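You operate a simulated robot arm through the tools that you are given. There is no shell and no other tool.

You are at the controls of a simulated robot arm. One attempt, no reset.

## Task
Secure the grey bucket: swing the red arm across, pin it, clip it.
Fine: seat the green pin in the black bracket's well; push the blue clip lever up; mind your fingers.
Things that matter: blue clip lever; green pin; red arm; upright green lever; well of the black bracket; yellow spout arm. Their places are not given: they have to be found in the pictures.

It is judged by the outcome, as a careful person would: the job done as asked, and still so three seconds after it is handed in. It fails if anything else is knocked over, pushed out of place, dropped, spilled or broken.

## Robot
A 6-joint arm with a two-finger gripper, fixed in place. Base frame: the origin is on the floor under the middle of its stand, x ahead of it, y to its left, z up. Units: mm, rad, N and s.
It reaches about 1572 mm from its shoulder. Its first joint turns from -2.897 to 2.897 rad. Payload 2.45 kg.
Tool frame: the origin (TCP) lies between the finger pads and is the grasp point; the fingertips stand 20 mm ahead of it; z points along the fingers, y is the line along which they close. The gripper opens to 140 mm; its body begins 168 mm behind the TCP.
Orientation is that of the tool frame in the base frame, as a unit quaternion [x, y, z, w]. With the fingers straight down and closing along the base's y, the tool's x points along the base's -x, its y along +y and its z along -z.

## Interface
- The arm moves only by the tool jog_arm. Its argument "commands" is a list of rows, each a list of 7 numbers: the shift along the tool's x, y, z in mm, then the turn, a rotation vector about the tool's x, y, z in degrees, then the finger opening in mm, from 0 to 140. In form: [[dx, dy, dz, ax, ay, az, fingers], ...]. A call has 1 to 20 rows; each row is the pose to reach, as a shift and turn from the pose commanded when the call began, along the tool's axes at that moment. Each row takes 0.2 s and may step no farther than 50 mm and 0.15 rad from the row before; otherwise, or with a gripper value out of range, the whole call is refused. Where a pose cannot be reached the arm comes as near as it can. A force on the tool above 60 N (or 10 N above the force at the start of the call, whichever is more), or a blocked arm, ends the call early, and 0.2 s more pass. The fingers move at their own pace (about 45 mm/s each) and stop on an object; they squeeze with about 34 N. The grip force told is the motor's: it shows also when the fingers shut on nothing. Time passes only in rows, and 0.2 s behind the last, so rows that repeat a pose let the fingers close. It gives the time, the measured TCP pose, the force on the tool (base axes), the opening and the grip force at its end, in the units of the frame above (readings bear some noise), with the torque about the TCP (base axes, N m) and any sound that the robot's microphone picked up, and new pictures: "show" is both (left out), scene, wrist or none.
- Cameras (640 x 400 px; columns grow to the right, rows downward): "scene" is fixed at [219.2, 502.3, 1288.4]; the picture's right is [-0.39, -0.92, 0.00], its down [-0.53, 0.22, -0.81] and it looks along [0.75, -0.32, -0.58] (base axes); focal length 375 px, centre (320, 200). "wrist" rides on the gripper at [78, 11, -209] in the tool frame; the picture's right is [-0.14, 0.99, 0.00], its down [-0.92, -0.13, -0.37] and it looks along [-0.36, -0.05, 0.93] (tool axes); focal length 280 px, centre (320, 200).
- measure_at(camera, pixels): for up to 12 pixels [column, row] of the newest picture of that camera ("zoom" is the newest enlarged one), the place [x, y, z] in the base frame of the surface seen there, good to about 3 mm. The clock stands still meanwhile.
- inspect(camera, box): a new picture of the part [left, top, right, bottom] of that camera's present view, enlarged. The clock stands still meanwhile.
- close_job(): hands the job in; it is judged then, once.

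Open the gripper and draw the arm clear of the work before you hand the job in, unless the task says otherwise.

The tools are called after ">>>" by a JSON object that holds its "op" and its "data". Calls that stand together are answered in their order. jog_arm: Moves the arm, as the interface text tells. Its arguments: {"type":"object","properties":{"commands":{"type":"array"},"show":{"type":"string","enum":["both","scene","wrist","none"]}},"required":["commands"]} The other tools are called the same way: measure_at (camera, pixels) gives the place of the surface under pixels of a picture; inspect (camera, box) takes an enlarged picture of a part of a camera's view; close_job () hands the job in.

At the start:

```text
time_s: 0.0
position: [718.5, 166.0, 949.7]
tcp_rot: [0.0, 1.0, 0.0, 0.0]
ft_force: [1.1, 0.7, -0.5]
moment: [0.01, 0.02, -0.03]
finger_gap: 140.0
grip_force: 0.0
```

scene: 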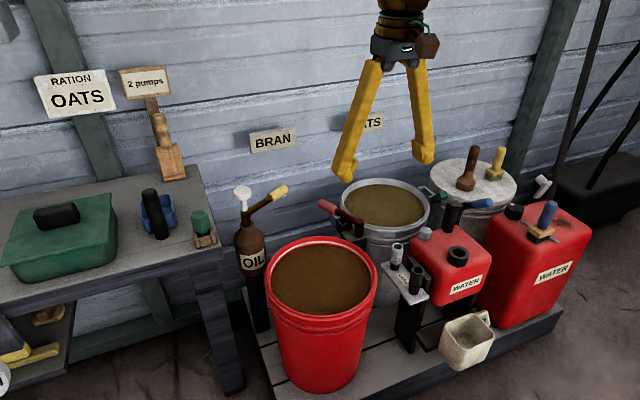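
wrist: 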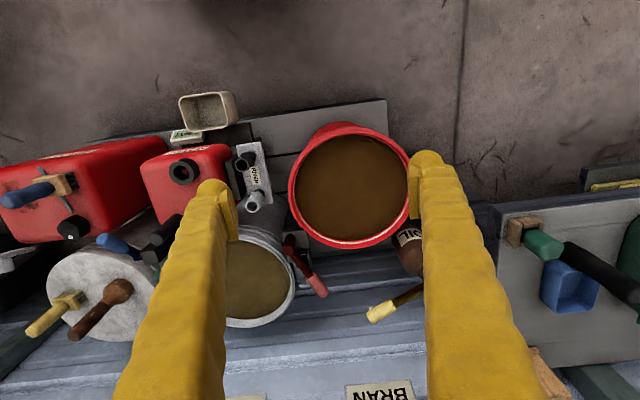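

The pictures show a grey bucket around scene (385,205), a red arm around (340,212), and several levers. I'll look at enlarged views first.

>>> {"op": "inspect", "data": {"camera": "scene", "box": [300, 150, 460, 250]}}

>>> {"op": "inspect", "data": {"camera": "scene", "box": [360, 200, 520, 300]}}

>>> {"op": "inspect", "data": {"camera": "scene", "box": [120, 160, 280, 260]}}

>>> {"op": "inspect", "data": {"camera": "scene", "box": [420, 140, 580, 240]}}

>>> {"op": "inspect", "data": {"camera": "wrist", "box": [140, 120, 340, 320]}}

```text
4.00 times, centred on (380, 200) of scene
```

zoom: 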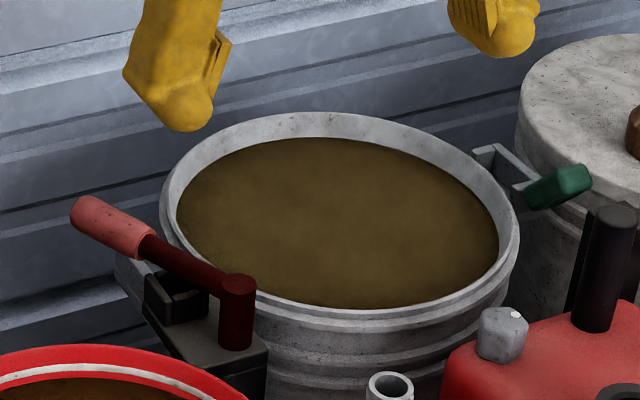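

```text
4.00 times, centred on (440, 250) of scene
```

zoom: 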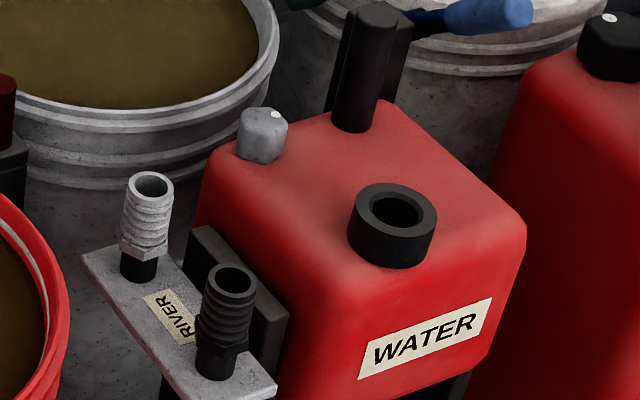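

```text
4.00 times, centred on (200, 210) of scene
```

zoom: 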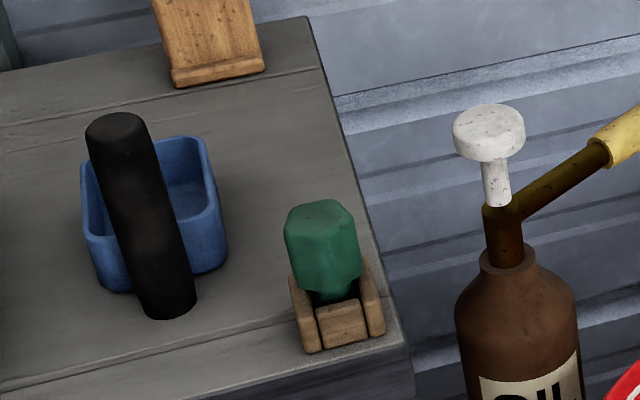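

```text
4.00 times, centred on (500, 190) of scene
```

zoom: 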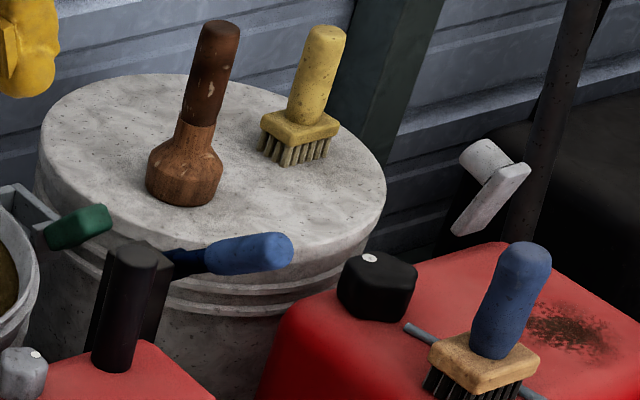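

```text
2.00 times, centred on (240, 220) of wrist
```

zoom: 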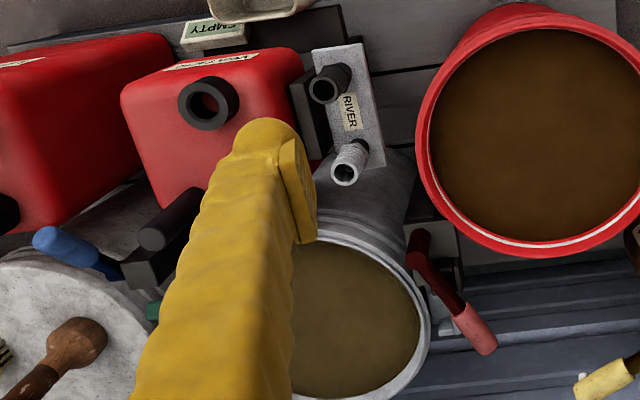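

I'll measure the main candidates in the scene: red arm, blue lever, green pieces, black post, bucket rim.

>>> {"op": "measure_at", "data": {"camera": "scene", "pixels": [[322, 203], [334, 210], [358, 222], [359, 234], [342, 224], [439, 193], [427, 190], [453, 203], [478, 204], [489, 202], [202, 215], [205, 240]]}}

>>> {"op": "measure_at", "data": {"camera": "scene", "pixels": [[385, 205], [345, 190], [420, 190], [385, 179], [390, 230], [152, 195], [158, 235], [280, 190], [265, 202], [242, 193], [250, 225], [320, 245]]}}

>>> {"op": "inspect", "data": {"camera": "scene", "box": [410, 170, 506, 230]}}

>>> {"op": "inspect", "data": {"camera": "scene", "box": [310, 190, 374, 240]}}

```text
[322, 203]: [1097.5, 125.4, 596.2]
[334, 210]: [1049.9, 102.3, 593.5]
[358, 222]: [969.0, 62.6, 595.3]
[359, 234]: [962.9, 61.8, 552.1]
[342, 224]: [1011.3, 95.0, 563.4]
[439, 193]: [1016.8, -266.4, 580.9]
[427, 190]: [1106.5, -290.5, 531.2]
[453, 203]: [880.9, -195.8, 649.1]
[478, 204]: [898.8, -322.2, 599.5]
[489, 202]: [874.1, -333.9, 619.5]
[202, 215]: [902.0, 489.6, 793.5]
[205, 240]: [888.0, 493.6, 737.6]
```

```text
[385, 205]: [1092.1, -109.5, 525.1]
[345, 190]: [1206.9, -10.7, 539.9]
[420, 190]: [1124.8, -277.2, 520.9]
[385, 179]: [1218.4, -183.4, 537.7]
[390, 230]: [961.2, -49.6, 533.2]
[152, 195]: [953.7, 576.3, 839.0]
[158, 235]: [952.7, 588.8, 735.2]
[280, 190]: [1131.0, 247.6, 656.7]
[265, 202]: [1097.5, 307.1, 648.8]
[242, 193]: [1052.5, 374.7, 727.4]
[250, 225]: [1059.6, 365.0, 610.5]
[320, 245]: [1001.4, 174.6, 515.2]
```

```text
6.67 times, centred on (458, 200) of scene
```

zoom: 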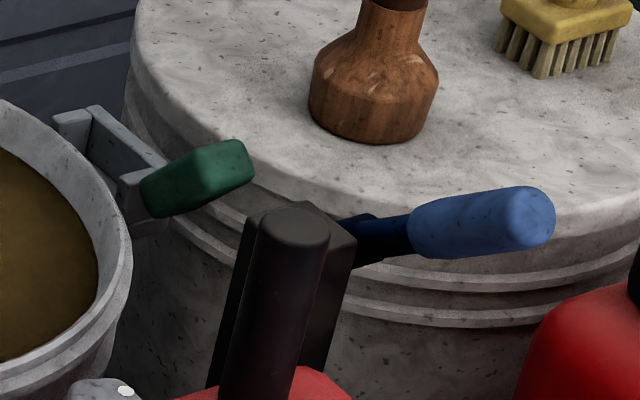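

```text
8.00 times, centred on (342, 215) of scene
```

zoom: 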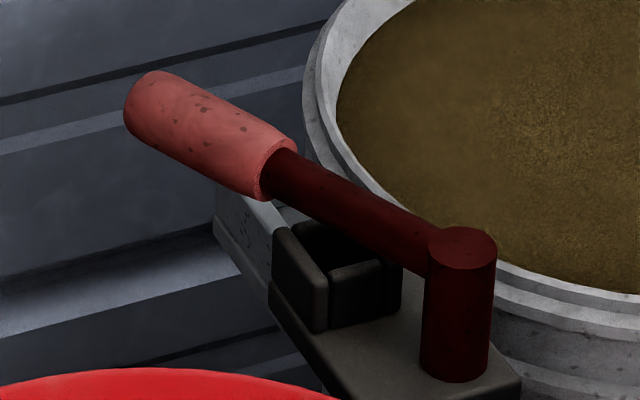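

The red arm pivots near (965,62), with a black open-topped well beneath it near (1011,95). I'll zoom the wrist view to identify the two green pieces.

>>> {"op": "inspect", "data": {"camera": "wrist", "box": [490, 190, 640, 320]}}

>>> {"op": "inspect", "data": {"camera": "wrist", "box": [80, 190, 210, 310]}}

>>> {"op": "inspect", "data": {"camera": "wrist", "box": [250, 200, 350, 320]}}

>>> {"op": "inspect", "data": {"camera": "scene", "box": [180, 200, 230, 255]}}

```text
3.08 times, centred on (565, 255) of wrist
```

zoom: 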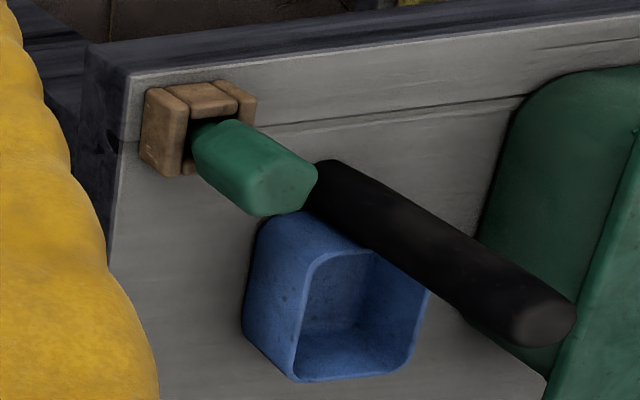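

```text
3.33 times, centred on (145, 250) of wrist
```

zoom: 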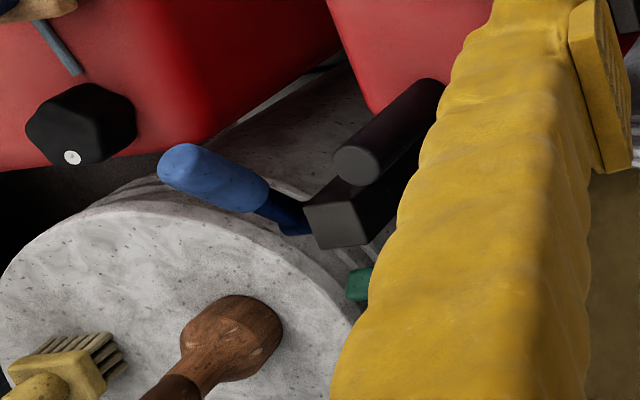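

```text
3.33 times, centred on (300, 260) of wrist
```

zoom: 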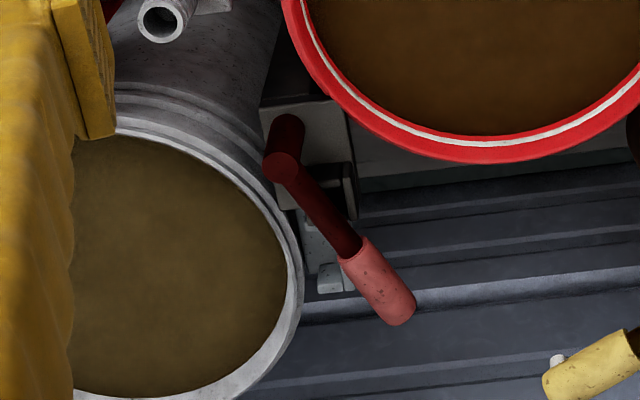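

```text
7.27 times, centred on (205, 228) of scene
```

zoom: 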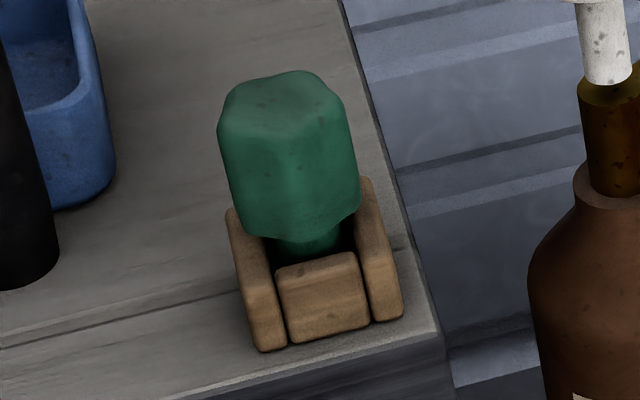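

The bench pin is green in a wood rack; near the grey clevis is another green piece. I'll bring the wrist camera over the red arm and well for a closer look.

>>> {"op": "jog_arm", "data": {"commands": [[-35, -16, 28, 0, 0, 0, 140], [-70, -32, 57, 0, 0, 0, 140], [-104, -48, 86, 0, 0, 0, 140], [-139, -64, 114, 0, 0, 0, 140], [-174, -80, 143, 0, 0, 0, 140], [-208, -95, 171, 0, 0, 0, 140]]}}

```text
time_s: 1.4
position: [927.0, 69.7, 778.6]
tcp_rot: [0.0, 1.0, 0.001, 0.0]
ft_force: [-0.3, 0.3, 0.7]
moment: [-0.01, 0.0, -0.01]
finger_gap: 140.0
grip_force: 0.1
```

scene: 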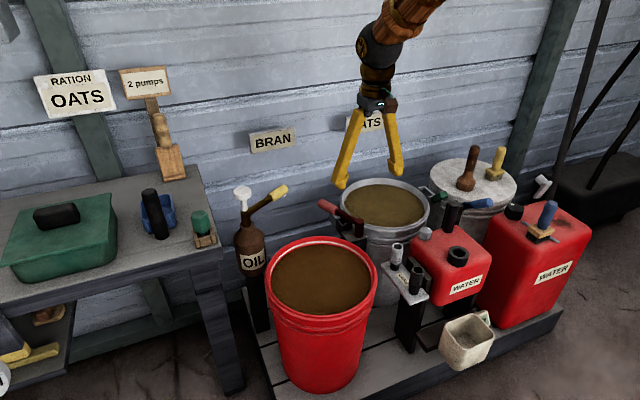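
wrist: 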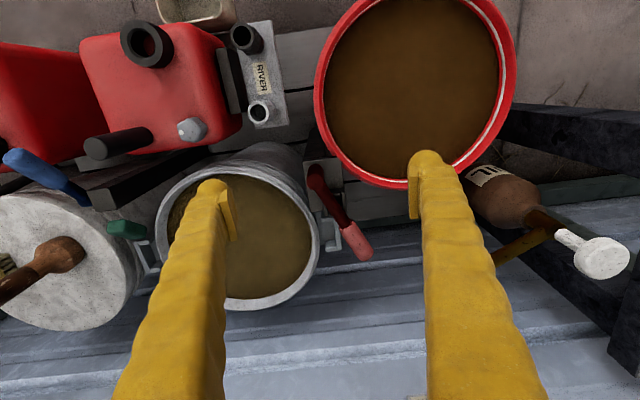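

The wrist view now shows the red arm at (340,220), the green lever at (127,228) and blue lever at (45,170). I'll zoom in.

>>> {"op": "inspect", "data": {"camera": "wrist", "box": [280, 140, 400, 290]}}

>>> {"op": "inspect", "data": {"camera": "wrist", "box": [0, 110, 200, 280]}}

>>> {"op": "measure_at", "data": {"camera": "wrist", "pixels": [[322, 175], [340, 220], [360, 245], [372, 258], [125, 228], [112, 228], [143, 230], [150, 255], [45, 175], [10, 157], [100, 195], [98, 147]]}}

```text
2.67 times, centred on (340, 215) of wrist
```

zoom: 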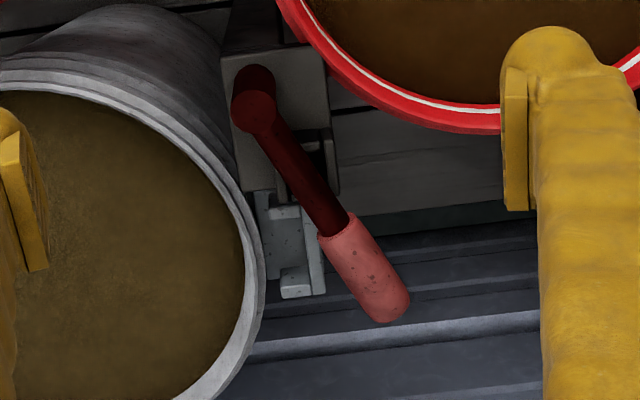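

```text
2.35 times, centred on (100, 195) of wrist
```

zoom: 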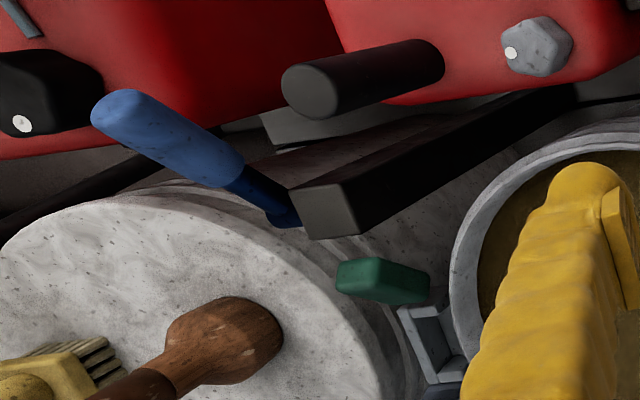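

```text
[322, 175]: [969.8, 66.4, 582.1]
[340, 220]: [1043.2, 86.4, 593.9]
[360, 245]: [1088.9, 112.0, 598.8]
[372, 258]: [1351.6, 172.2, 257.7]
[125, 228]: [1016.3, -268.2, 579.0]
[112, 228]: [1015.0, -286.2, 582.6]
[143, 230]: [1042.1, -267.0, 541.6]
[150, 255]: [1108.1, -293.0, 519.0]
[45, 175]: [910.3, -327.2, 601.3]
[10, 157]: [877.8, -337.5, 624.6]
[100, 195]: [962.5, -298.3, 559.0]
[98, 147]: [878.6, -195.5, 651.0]
```

I'll go lower over the red arm to see the bracket and well properly.

>>> {"op": "jog_arm", "data": {"commands": [[-16, 5, 40, 0, 0, 0, 140], [-33, 10, 79, 0, 0, 0, 140]], "show": "wrist"}}

>>> {"op": "inspect", "data": {"camera": "wrist", "box": [240, 120, 400, 280]}}

```text
time_s: 2.0
position: [962.1, 78.9, 700.4]
tcp_rot: [0.0, 1.0, 0.0, 0.001]
ft_force: [-0.9, -0.6, 0.8]
moment: [-0.01, 0.03, -0.03]
finger_gap: 140.1
grip_force: 0.1
```

wrist: 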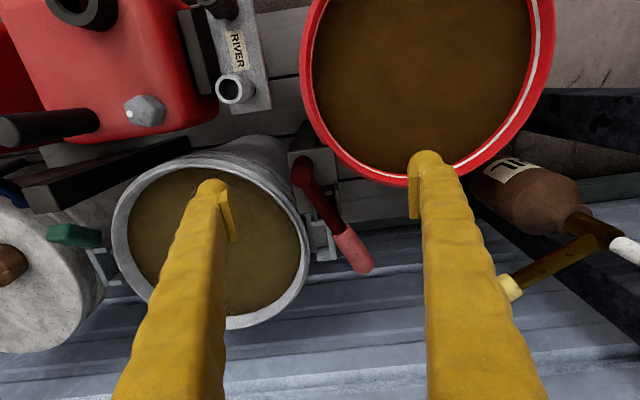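

```text
2.50 times, centred on (320, 200) of wrist
```

zoom: 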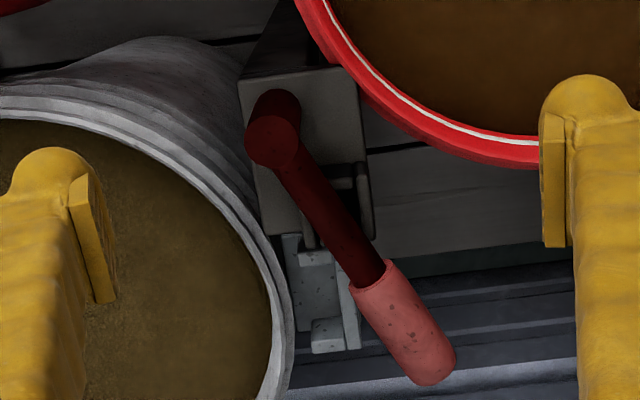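

Measuring points on this zoom: post, arm, handle end, well walls, grey lug and bucket rims.

>>> {"op": "measure_at", "data": {"camera": "zoom", "pixels": [[272, 140], [320, 205], [365, 260], [400, 320], [435, 370], [365, 200], [345, 170], [310, 230], [340, 90], [330, 330], [430, 135], [265, 290]]}}

>>> {"op": "measure_at", "data": {"camera": "zoom", "pixels": [[335, 185], [352, 190], [355, 230], [300, 215], [250, 90], [360, 80], [530, 150], [355, 130], [448, 350], [395, 375], [350, 320], [300, 260]]}}

```text
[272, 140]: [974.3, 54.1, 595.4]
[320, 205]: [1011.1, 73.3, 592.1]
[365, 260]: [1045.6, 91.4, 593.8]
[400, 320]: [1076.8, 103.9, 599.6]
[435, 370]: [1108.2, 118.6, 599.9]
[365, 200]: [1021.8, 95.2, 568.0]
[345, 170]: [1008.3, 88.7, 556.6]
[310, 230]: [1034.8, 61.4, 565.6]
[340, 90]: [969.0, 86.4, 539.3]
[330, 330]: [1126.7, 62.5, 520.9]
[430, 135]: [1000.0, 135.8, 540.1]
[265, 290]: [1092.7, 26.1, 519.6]
```

```text
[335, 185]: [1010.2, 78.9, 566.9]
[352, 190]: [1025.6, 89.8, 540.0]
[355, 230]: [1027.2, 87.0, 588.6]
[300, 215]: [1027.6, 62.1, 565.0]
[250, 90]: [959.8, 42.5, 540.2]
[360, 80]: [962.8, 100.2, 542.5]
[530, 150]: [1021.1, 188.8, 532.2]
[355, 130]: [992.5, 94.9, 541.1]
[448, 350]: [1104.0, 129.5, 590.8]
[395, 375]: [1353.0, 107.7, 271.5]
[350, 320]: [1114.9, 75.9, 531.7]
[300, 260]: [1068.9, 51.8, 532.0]
```

The arm's pivot is about (970,57) with its handle near (1082,112), z≈585. I'll hover above the handle with the gripper turned across it, fingers narrowed to 70 mm.

>>> {"op": "jog_arm", "data": {"commands": [[-30, 8, 0, 0, 0, -6.5, 120], [-60, 16, 0, 0, 0, -13, 100], [-90, 25, 0, 0, 0, -19.5, 85], [-120, 33, 0, 0, 0, -26, 70], [-120, 33, 20, 0, 0, -26, 70], [-120, 33, 30, 0, 0, -26, 70]]}}

```text
time_s: 3.4
position: [1074.6, 114.6, 669.1]
tcp_rot: [-0.225, 0.974, -0.001, 0.0]
ft_force: [-0.1, -0.1, -0.3]
moment: [-0.01, -0.01, 0.01]
finger_gap: 69.9
grip_force: 0.1
```

scene: 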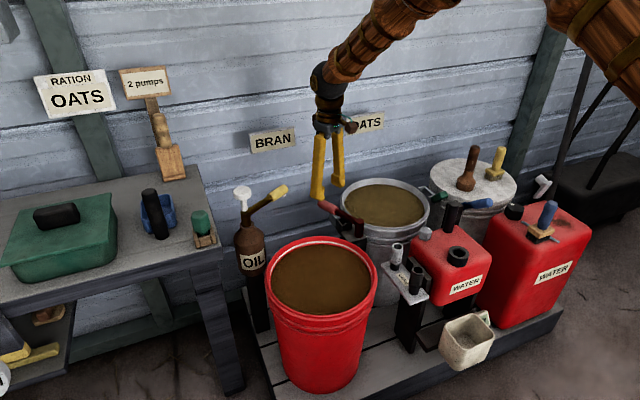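
wrist: 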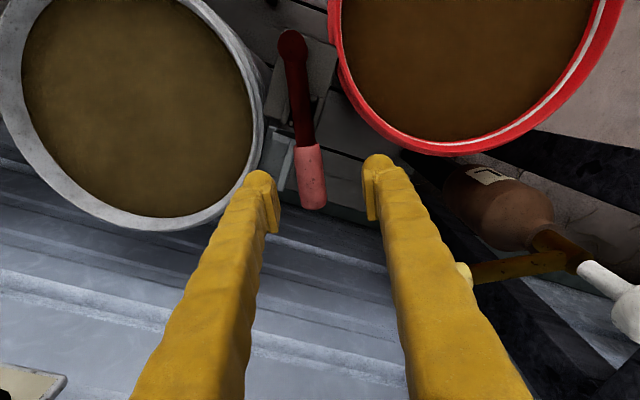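

The handle sits at wrist (310,170), about 8 mm to the left of the gripper's line. I'll shift and descend so the open fingers straddle it.

>>> {"op": "jog_arm", "data": {"commands": [[0, -8, 30, 0, 0, 0, 70], [0, -8, 60, 0, 0, 0, 70], [0, -8, 86, 0, 0, 0, 70], [0, -8, 86, 0, 0, 0, 70]]}}

```text
time_s: 4.4
position: [1080.8, 107.3, 581.2]
tcp_rot: [-0.225, 0.974, 0.0, 0.0]
ft_force: [0.9, -0.2, -0.3]
moment: [-0.01, 0.02, -0.01]
finger_gap: 70.0
grip_force: 0.1
```

scene: 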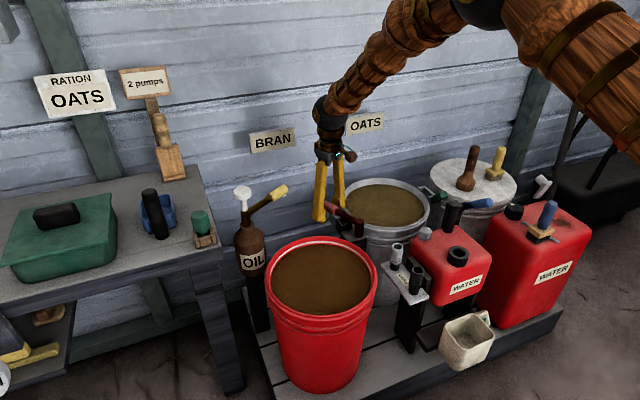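
wrist: 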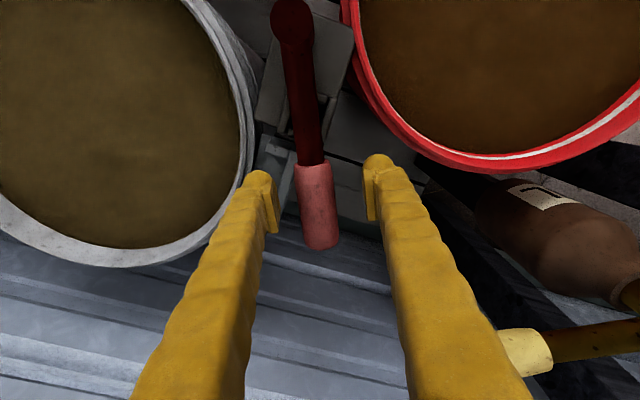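

The fingers straddle the pink handle at wrist (318,205). I'll sweep it 40° around its pivot over the bucket in small steps.

>>> {"op": "jog_arm", "data": {"commands": [[0.8, -10.6, 0, 0, 0, 5, 70], [2.4, -21.1, 0, 0, 0, 10, 70], [5.0, -31.4, 0, 0, 0, 15, 70], [8.5, -41.5, 0, 0, 0, 20, 70], [12.9, -51.2, 0, 0, 0, 25, 70], [18.0, -60.5, 0, 0, 0, 30, 70], [24.0, -69.3, 0, 0, 0, 35, 70], [30.7, -77.6, 0, 0, 0, 40, 70]]}}

```text
time_s: 6.2
position: [1088.4, 23.7, 583.9]
tcp_rot: [0.123, 0.992, 0.0, 0.0]
ft_force: [-0.2, 0.2, 0.5]
moment: [0.0, -0.02, 0.02]
finger_gap: 70.2
grip_force: 0.1
```

scene: 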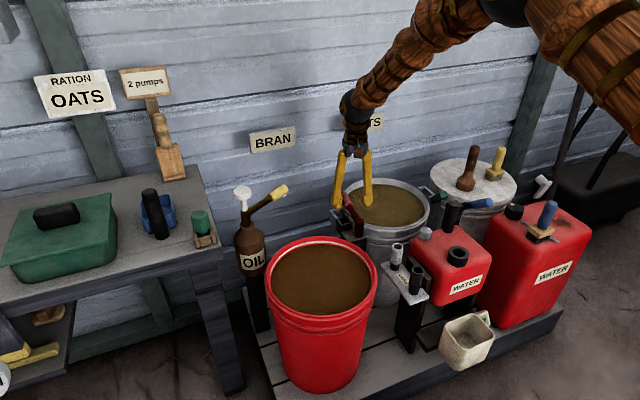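
wrist: 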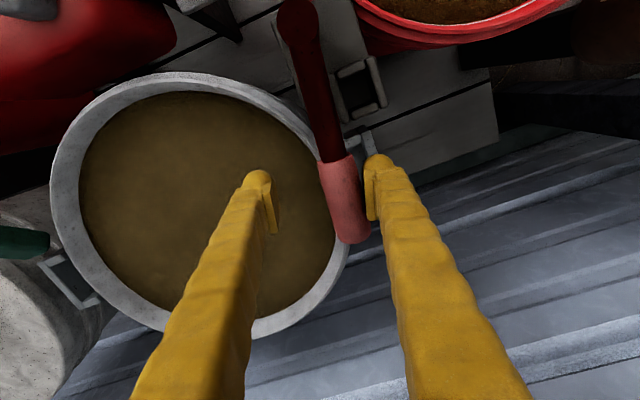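

The arm swings freely and the well is now uncovered at wrist (355,85). I'll continue the sweep another 40°.

>>> {"op": "jog_arm", "data": {"commands": [[0.8, -10.6, 0, 0, 0, 5, 70], [2.4, -21.1, 0, 0, 0, 10, 70], [5.0, -31.4, 0, 0, 0, 15, 70], [8.5, -41.5, 0, 0, 0, 20, 70], [12.9, -51.2, 0, 0, 0, 25, 70], [18.0, -60.5, 0, 0, 0, 30, 70], [24.0, -69.3, 0, 0, 0, 35, 70], [30.7, -77.6, 0, 0, 0, 40, 70]]}}

```text
time_s: 8.0
position: [1039.7, -42.2, 584.6]
tcp_rot: [0.453, 0.891, 0.001, 0.0]
ft_force: [0.7, 1.0, 1.4]
moment: [0.03, -0.01, 0.01]
finger_gap: 70.0
grip_force: 0.3
```

scene: 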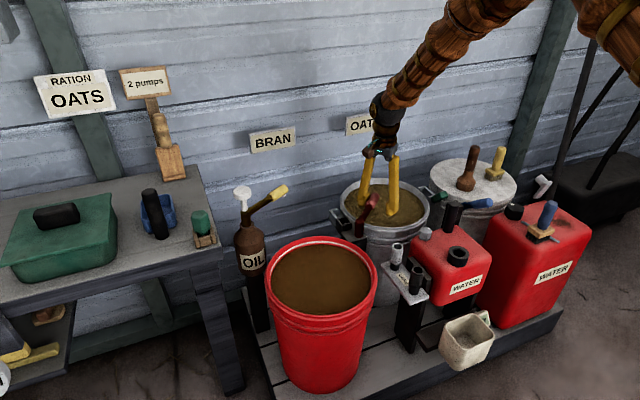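
wrist: 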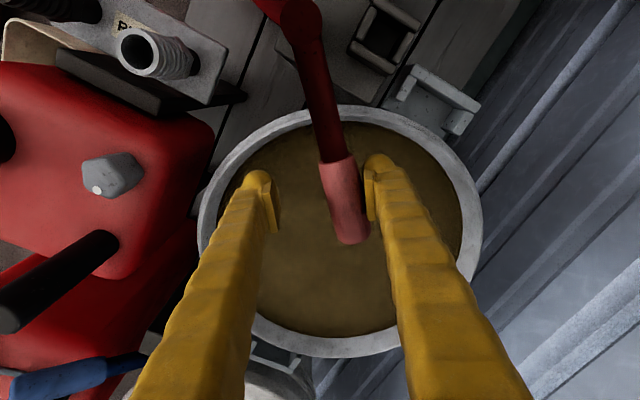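

No stop felt yet; the arm is near −45°. Before sweeping more I check the heights of the items on that side (RIVER pipe, red can, caps).

>>> {"op": "measure_at", "data": {"camera": "wrist", "pixels": [[140, 45], [175, 65], [108, 170], [80, 120], [200, 110], [75, 265], [100, 370], [275, 350], [300, 20], [330, 130], [345, 200], [385, 40]]}}

>>> {"op": "inspect", "data": {"camera": "wrist", "box": [240, 0, 500, 160]}}

```text
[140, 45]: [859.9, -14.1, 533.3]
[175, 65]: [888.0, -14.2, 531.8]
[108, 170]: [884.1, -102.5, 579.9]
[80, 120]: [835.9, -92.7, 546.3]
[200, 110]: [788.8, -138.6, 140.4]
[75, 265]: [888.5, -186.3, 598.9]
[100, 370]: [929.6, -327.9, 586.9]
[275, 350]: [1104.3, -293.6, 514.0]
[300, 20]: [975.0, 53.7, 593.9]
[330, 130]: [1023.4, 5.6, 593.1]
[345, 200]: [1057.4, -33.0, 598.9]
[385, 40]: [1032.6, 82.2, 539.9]
```

```text
2.46 times, centred on (370, 80) of wrist
```

zoom: 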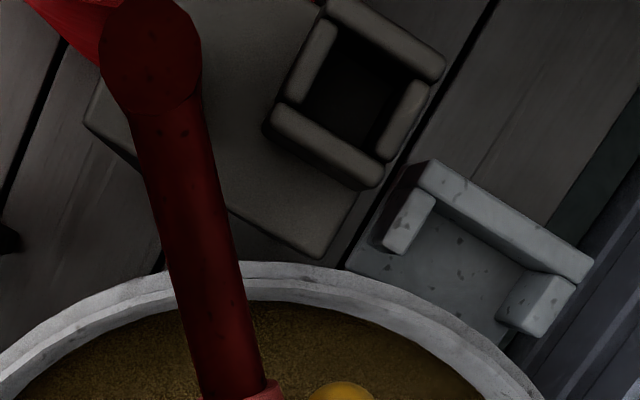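

The arm is at about −46°, and the well's four walls are clear to see. I'll sweep on in shorter moves, watching for an end stop.

>>> {"op": "jog_arm", "data": {"commands": [[0.8, -10.6, 0, 0, 0, 5, 70], [2.4, -21.1, 0, 0, 0, 10, 70], [2.4, -21.1, 0, 0, 0, 10, 70]]}}

```text
time_s: 8.8
position: [1020.5, -53.8, 586.0]
tcp_rot: [0.53, 0.848, 0.001, 0.0]
ft_force: [9.8, 13.2, 3.9]
moment: [0.0, -0.13, 0.54]
finger_gap: 79.9
grip_force: 7.9
```

scene: 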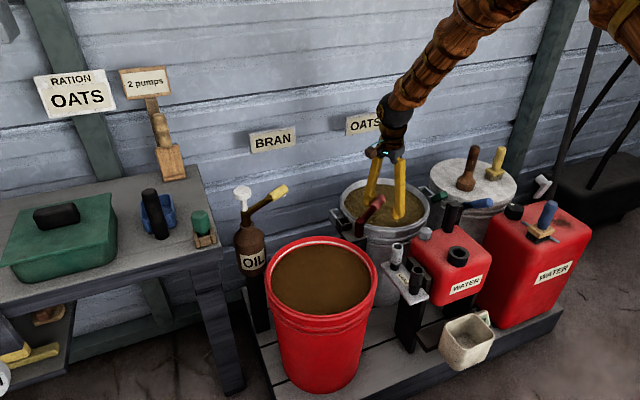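
wrist: 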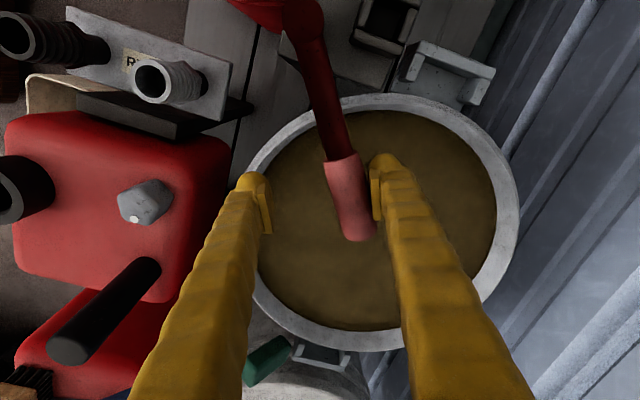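

Force of ~16 N appeared and the gap was pushed to 80 mm, so the arm seems to be at its stop. I'll measure its angle.

>>> {"op": "measure_at", "data": {"camera": "wrist", "pixels": [[303, 25], [328, 100], [340, 145], [345, 180], [355, 215], [392, 20], [378, 15], [360, 40], [415, 15], [385, 50]]}}

>>> {"op": "inspect", "data": {"camera": "scene", "box": [310, 170, 450, 260]}}

```text
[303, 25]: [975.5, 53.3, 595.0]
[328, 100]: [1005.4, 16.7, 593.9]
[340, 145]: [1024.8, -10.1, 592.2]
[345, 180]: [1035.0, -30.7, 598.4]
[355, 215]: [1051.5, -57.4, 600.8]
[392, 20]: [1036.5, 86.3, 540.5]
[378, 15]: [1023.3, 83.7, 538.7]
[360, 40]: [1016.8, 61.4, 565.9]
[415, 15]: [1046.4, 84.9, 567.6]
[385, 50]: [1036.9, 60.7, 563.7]
```

```text
4.44 times, centred on (380, 215) of scene
```

zoom: 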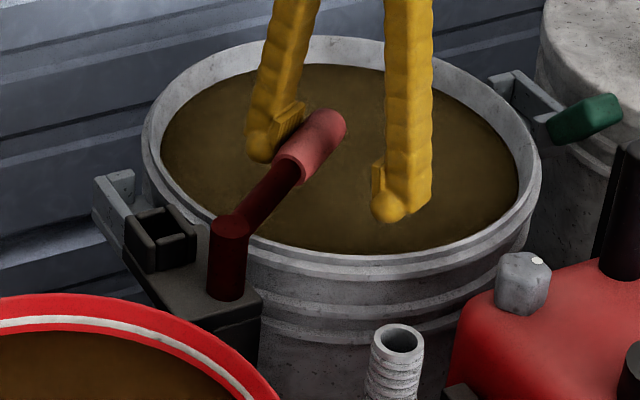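

The arm now points about −55°, along the bucket's middle. A small further push will confirm that it's at its stop.

>>> {"op": "jog_arm", "data": {"commands": [[0.6, -8.0, 0, 0, 0, 3, 70], [0.6, -8.0, 0, 0, 0, 3, 70]], "show": "wrist"}}

```text
time_s: 9.4
position: [1015.7, -56.2, 584.1]
tcp_rot: [0.552, 0.834, 0.001, 0.001]
ft_force: [24.7, 33.8, 7.4]
moment: [-0.04, -0.26, 1.57]
finger_gap: 93.6
grip_force: 16.9
```

wrist: 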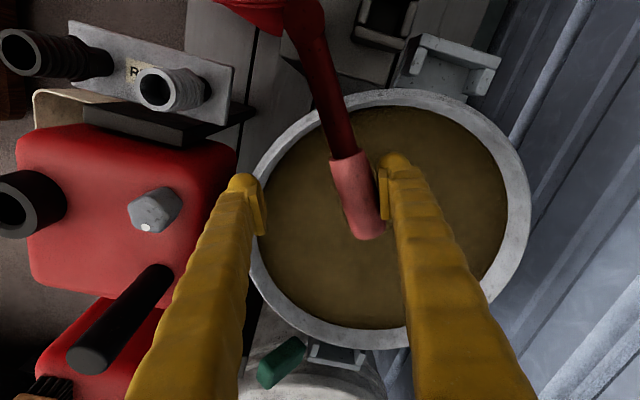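

42 N of reaction confirms the stop. I'll back off so neither finger touches the handle, then lift straight up.

>>> {"op": "jog_arm", "data": {"commands": [[0, 8, 0, 0, 0, 0, 70], [0, 16, 0, 0, 0, 0, 76], [0, 20, 0, 0, 0, 0, 80], [0, 20, 0, 0, 0, 0, 80], [0, 20, -40, 0, 0, 0, 80], [0, 20, -80, 0, 0, 0, 80], [0, 20, -120, 0, 0, 0, 80], [0, 20, -160, 0, 0, 0, 80]]}}

```text
time_s: 11.2
position: [1030.4, -50.8, 745.5]
tcp_rot: [0.552, 0.834, 0.0, 0.0]
ft_force: [-1.8, 0.0, 0.0]
moment: [0.02, 0.0, 0.0]
finger_gap: 79.6
grip_force: 0.0
```

scene: 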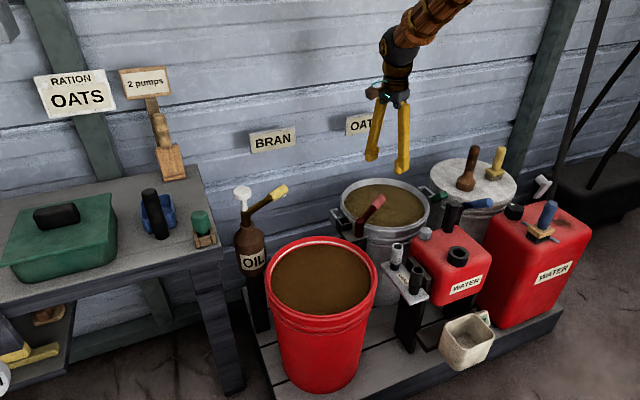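
wrist: 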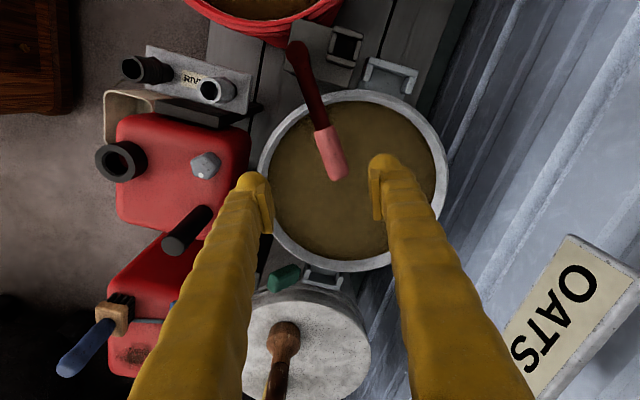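

The red arm stays over the bucket. Now I zoom on the well for its precise position and size.

>>> {"op": "inspect", "data": {"camera": "wrist", "box": [290, 10, 390, 90]}}

>>> {"op": "inspect", "data": {"camera": "wrist", "box": [250, 230, 370, 310]}}

>>> {"op": "inspect", "data": {"camera": "scene", "box": [320, 190, 400, 250]}}

```text
5.00 times, centred on (340, 50) of wrist
```

zoom: 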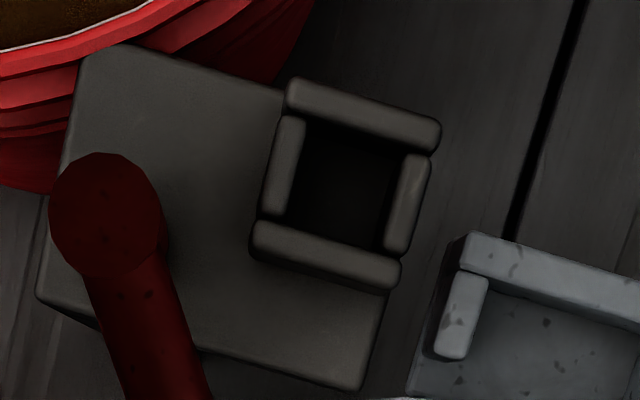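

```text
5.00 times, centred on (310, 270) of wrist
```

zoom: 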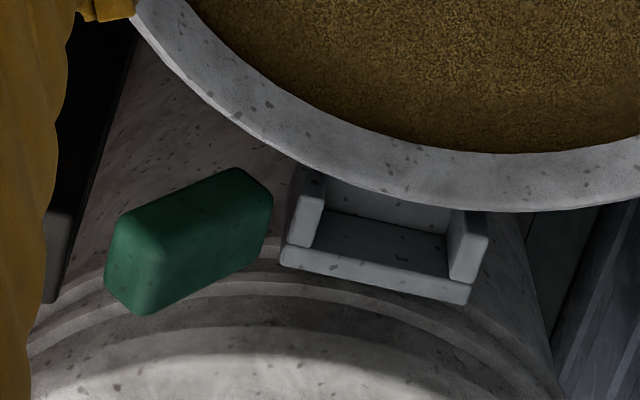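

```text
6.67 times, centred on (360, 220) of scene
```

zoom: 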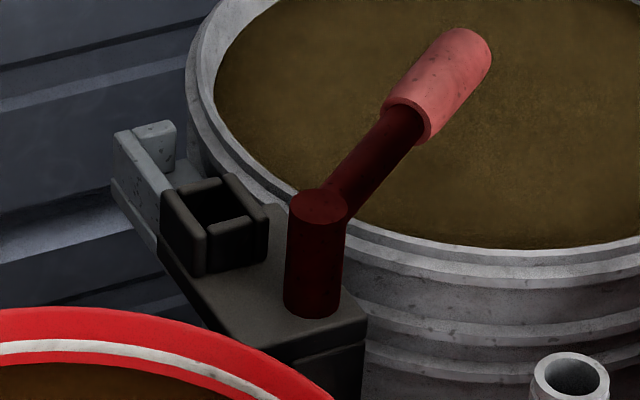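

I'll re-zoom the well in the wrist view and measure its wall tops and inner floor.

>>> {"op": "inspect", "data": {"camera": "wrist", "box": [290, 10, 390, 90]}}

>>> {"op": "measure_at", "data": {"camera": "zoom", "pixels": [[290, 160], [360, 115], [410, 200], [325, 255], [345, 190], [290, 95], [435, 135], [258, 235], [395, 275], [318, 210], [385, 160], [320, 140]]}}

```text
5.00 times, centred on (340, 50) of wrist
```

zoom: 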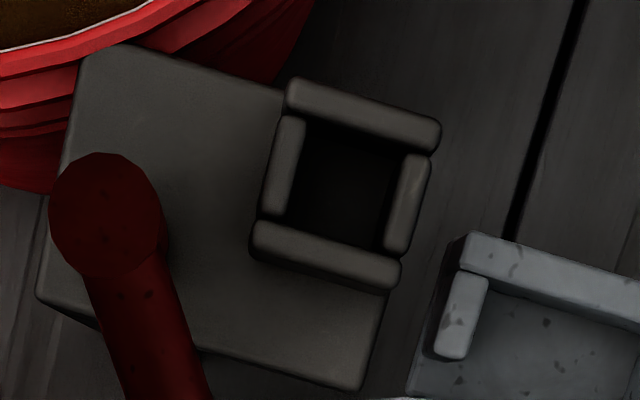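

```text
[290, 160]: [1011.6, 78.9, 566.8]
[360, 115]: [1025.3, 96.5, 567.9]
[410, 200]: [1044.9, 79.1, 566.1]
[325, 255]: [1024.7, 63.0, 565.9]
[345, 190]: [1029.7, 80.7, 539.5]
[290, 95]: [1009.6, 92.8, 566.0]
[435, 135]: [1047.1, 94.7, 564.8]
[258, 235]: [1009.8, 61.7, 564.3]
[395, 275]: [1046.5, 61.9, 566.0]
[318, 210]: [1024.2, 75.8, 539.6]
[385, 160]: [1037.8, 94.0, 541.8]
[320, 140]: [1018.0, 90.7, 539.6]
```

The well is centred about (1028,79), inner ~26 mm, floor z≈540, rim z≈567. Now I go up and over to the bench to study the green pin at about (895,490).

>>> {"op": "jog_arm", "data": {"commands": [[0, 0, -46, 0, 0, 0, 100], [0, 0, -92, 0, 0, 0, 120], [0, 0, -138, 0, 0, 0, 140], [0, 0, -185, 0, 0, 0, 140], [44, 3, -185, 0, 0, -5.15, 140], [88, 7, -185, 0, 0, -10.3, 140], [133, 10, -185, 0, 0, -15.5, 140], [177, 13, -185, 0, 0, -20.6, 140], [221, 17, -185, 0, 0, -25.8, 140], [265, 20, -185, 0, 0, -30.9, 140], [310, 23, -185, 0, 0, -36.1, 140], [354, 26, -185, 0, 0, -41.2, 140], [398, 30, -185, 0, 0, -46.4, 140], [442, 33, -185, 0, 0, -51.5, 140], [487, 36, -185, 0, 0, -56.7, 140], [531, 40, -185, 0, 0, -61.8, 140], [575, 43, -185, 0, 0, -67, 140], [575, 43, -185, 0, 0, -67, 140]]}}

```text
time_s: 15.0
position: [850.2, 496.3, 930.7]
tcp_rot: [-0.001, 1.0, 0.0, 0.0]
ft_force: [-0.5, 0.2, 0.5]
moment: [0.0, 0.01, -0.01]
finger_gap: 140.1
grip_force: 0.1
```

scene: 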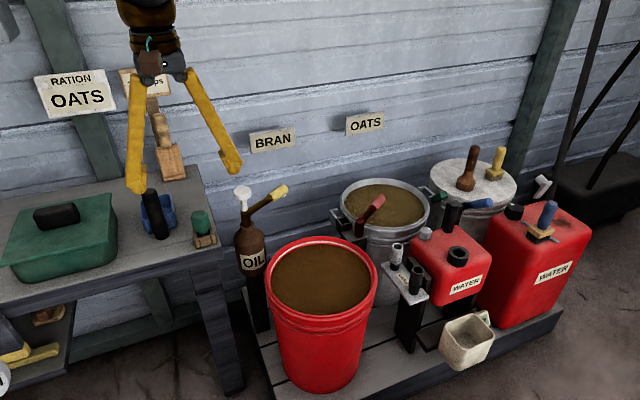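
wrist: 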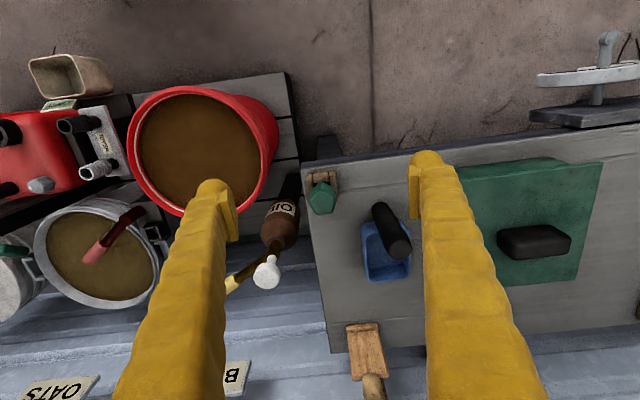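

The pin's hexagonal green head is at wrist (322,197) with its wood rack at (322,178). Zooming and measuring it.

>>> {"op": "inspect", "data": {"camera": "wrist", "box": [290, 160, 360, 230]}}

>>> {"op": "measure_at", "data": {"camera": "wrist", "pixels": [[322, 197], [315, 193], [329, 193], [322, 206], [318, 178], [310, 180], [335, 180], [322, 187], [345, 200], [383, 220], [390, 240], [320, 230]]}}

```text
5.71 times, centred on (325, 195) of wrist
```

zoom: 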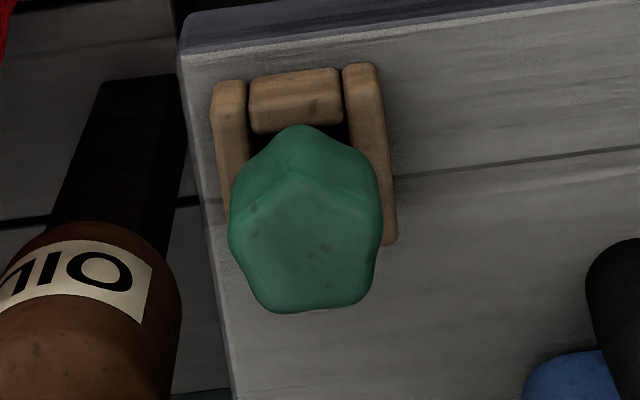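

```text
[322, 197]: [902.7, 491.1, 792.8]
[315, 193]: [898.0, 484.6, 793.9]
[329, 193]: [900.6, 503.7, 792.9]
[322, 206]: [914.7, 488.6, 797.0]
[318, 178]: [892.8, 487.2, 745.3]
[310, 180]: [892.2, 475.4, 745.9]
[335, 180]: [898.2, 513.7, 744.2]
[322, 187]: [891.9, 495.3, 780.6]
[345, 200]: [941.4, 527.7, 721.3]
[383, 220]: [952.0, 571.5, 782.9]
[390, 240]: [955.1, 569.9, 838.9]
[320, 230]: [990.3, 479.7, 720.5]
```

Pin head top is z≈793, centre ≈(905,494); rack top z≈745, bench z≈720. I move to just above it for a closer look at the hex flats.

>>> {"op": "jog_arm", "data": {"commands": [[-25, 0, 25, 0, 0, 0, 120], [-50, -1, 50, 0, 0, 0, 100], [-50, -1, 50, 0, 0, 0, 90]], "show": "wrist"}}

>>> {"op": "inspect", "data": {"camera": "wrist", "box": [275, 115, 375, 215]}}

```text
time_s: 15.8
position: [897.4, 497.9, 879.4]
tcp_rot: [0.0, 1.0, 0.0, 0.0]
ft_force: [0.0, 0.2, -0.1]
moment: [0.0, -0.02, 0.02]
finger_gap: 90.1
grip_force: 0.0
```

wrist: 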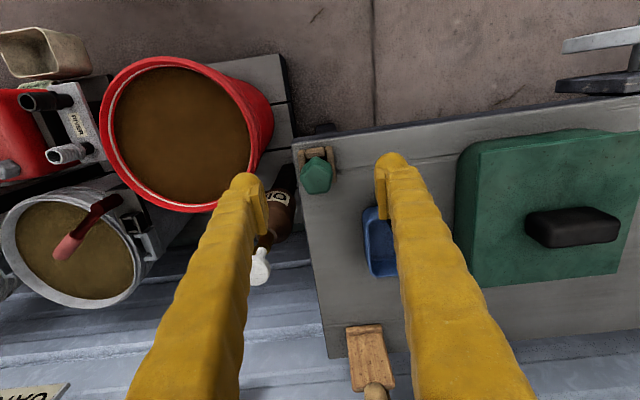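

```text
4.00 times, centred on (325, 165) of wrist
```

zoom: 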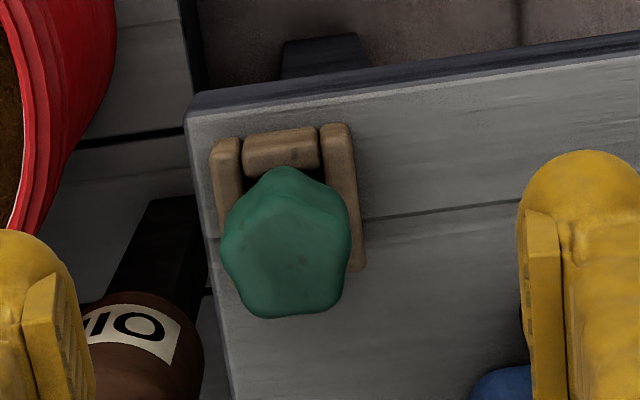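

The head's outline needs finer detail, so I zoom tighter on it in both views and measure edges.

>>> {"op": "inspect", "data": {"camera": "wrist", "box": [325, 145, 375, 195]}}

>>> {"op": "inspect", "data": {"camera": "wrist", "box": [292, 140, 344, 200]}}

>>> {"op": "measure_at", "data": {"camera": "wrist", "pixels": [[317, 178], [303, 174], [310, 168], [317, 166], [324, 169], [330, 174], [329, 186], [324, 192], [312, 193], [306, 184], [317, 160], [338, 170]]}}

```text
8.00 times, centred on (350, 170) of wrist
```

zoom: 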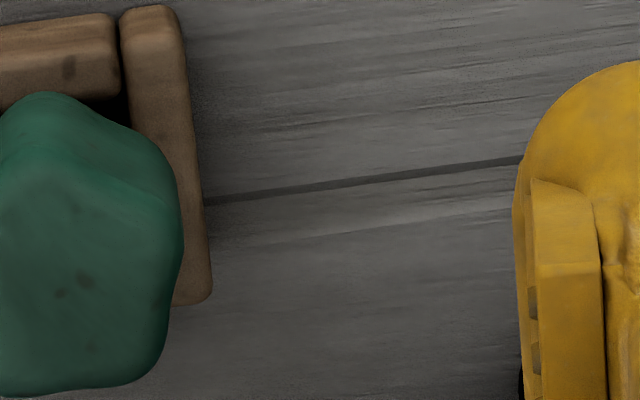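

```text
6.67 times, centred on (318, 170) of wrist
```

zoom: 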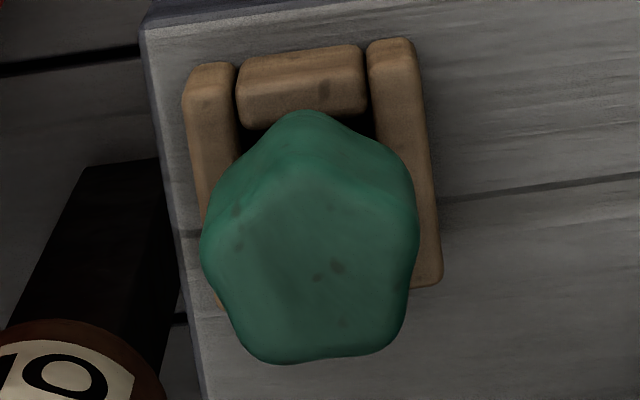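

```text
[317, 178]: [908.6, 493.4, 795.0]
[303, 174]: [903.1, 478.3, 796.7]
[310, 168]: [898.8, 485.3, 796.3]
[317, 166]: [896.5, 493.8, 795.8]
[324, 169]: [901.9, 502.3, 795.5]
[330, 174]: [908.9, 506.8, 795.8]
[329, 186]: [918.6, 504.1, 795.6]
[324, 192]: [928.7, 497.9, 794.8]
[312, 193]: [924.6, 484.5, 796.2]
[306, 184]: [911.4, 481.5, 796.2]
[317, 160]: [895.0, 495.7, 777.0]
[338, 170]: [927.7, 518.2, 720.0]
```

The head is a rounded five-sided prism with a corner toward −x, so a flat/corner grip lies about 16° off base y. I turn the gripper 16° and hover just above the head to check centring.

>>> {"op": "jog_arm", "data": {"commands": [[-7, -1, 0, 0, 0, -8, 85], [-14, -2.4, 20, 0, 0, -16, 80], [-14, -2.4, 45, 0, 0, -16, 80], [-14, -2.4, 45, 0, 0, -16, 80]]}}

>>> {"op": "inspect", "data": {"camera": "wrist", "box": [250, 120, 390, 240]}}

>>> {"op": "inspect", "data": {"camera": "scene", "box": [150, 160, 270, 260]}}

```text
time_s: 16.8
position: [912.8, 492.5, 835.0]
tcp_rot: [-0.14, 0.99, 0.0, 0.001]
ft_force: [0.4, 0.1, 0.8]
moment: [0.01, -0.03, 0.0]
finger_gap: 80.2
grip_force: 0.0
```

scene: 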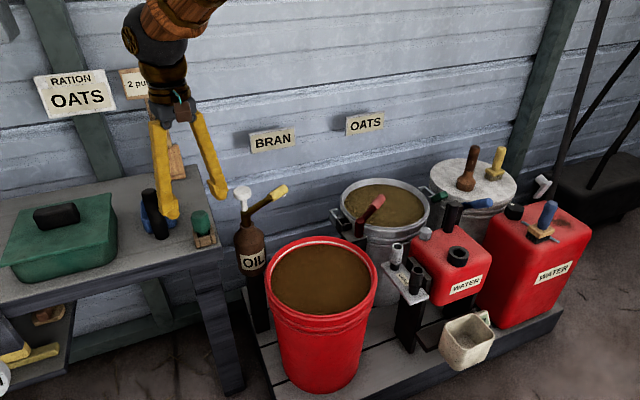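
wrist: 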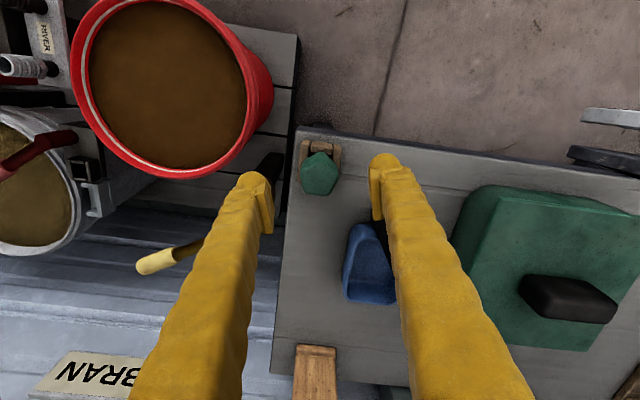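

```text
3.33 times, centred on (320, 180) of wrist
```

zoom: 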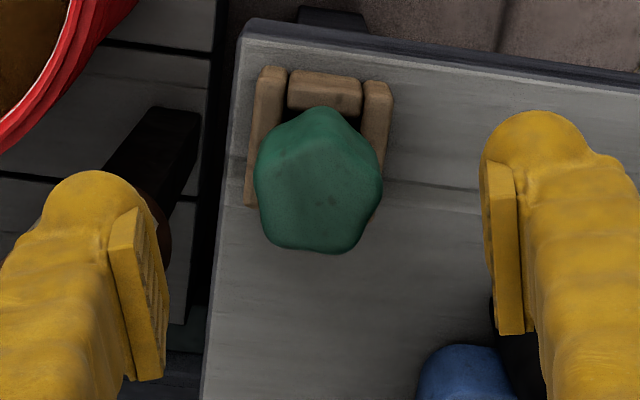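

```text
4.00 times, centred on (210, 210) of scene
```

zoom: 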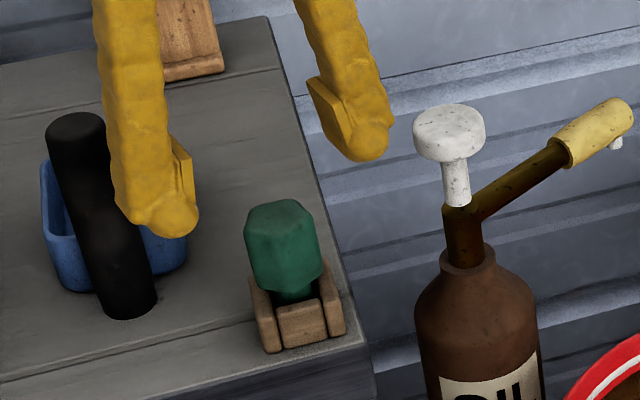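

The head is within about 2 mm of the gripper line. I check the head's bottom height from the scene zoom before going down.

>>> {"op": "measure_at", "data": {"camera": "zoom", "pixels": [[283, 280], [285, 286], [290, 293], [300, 300], [283, 218], [262, 300], [335, 285], [303, 325], [270, 345], [270, 220]]}}

```text
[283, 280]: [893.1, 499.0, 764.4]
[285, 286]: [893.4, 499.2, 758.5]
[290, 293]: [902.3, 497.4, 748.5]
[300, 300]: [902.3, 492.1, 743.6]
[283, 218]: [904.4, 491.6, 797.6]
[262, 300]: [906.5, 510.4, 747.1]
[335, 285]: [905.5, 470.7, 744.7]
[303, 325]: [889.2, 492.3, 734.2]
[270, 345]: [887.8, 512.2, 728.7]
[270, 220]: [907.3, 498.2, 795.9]
```

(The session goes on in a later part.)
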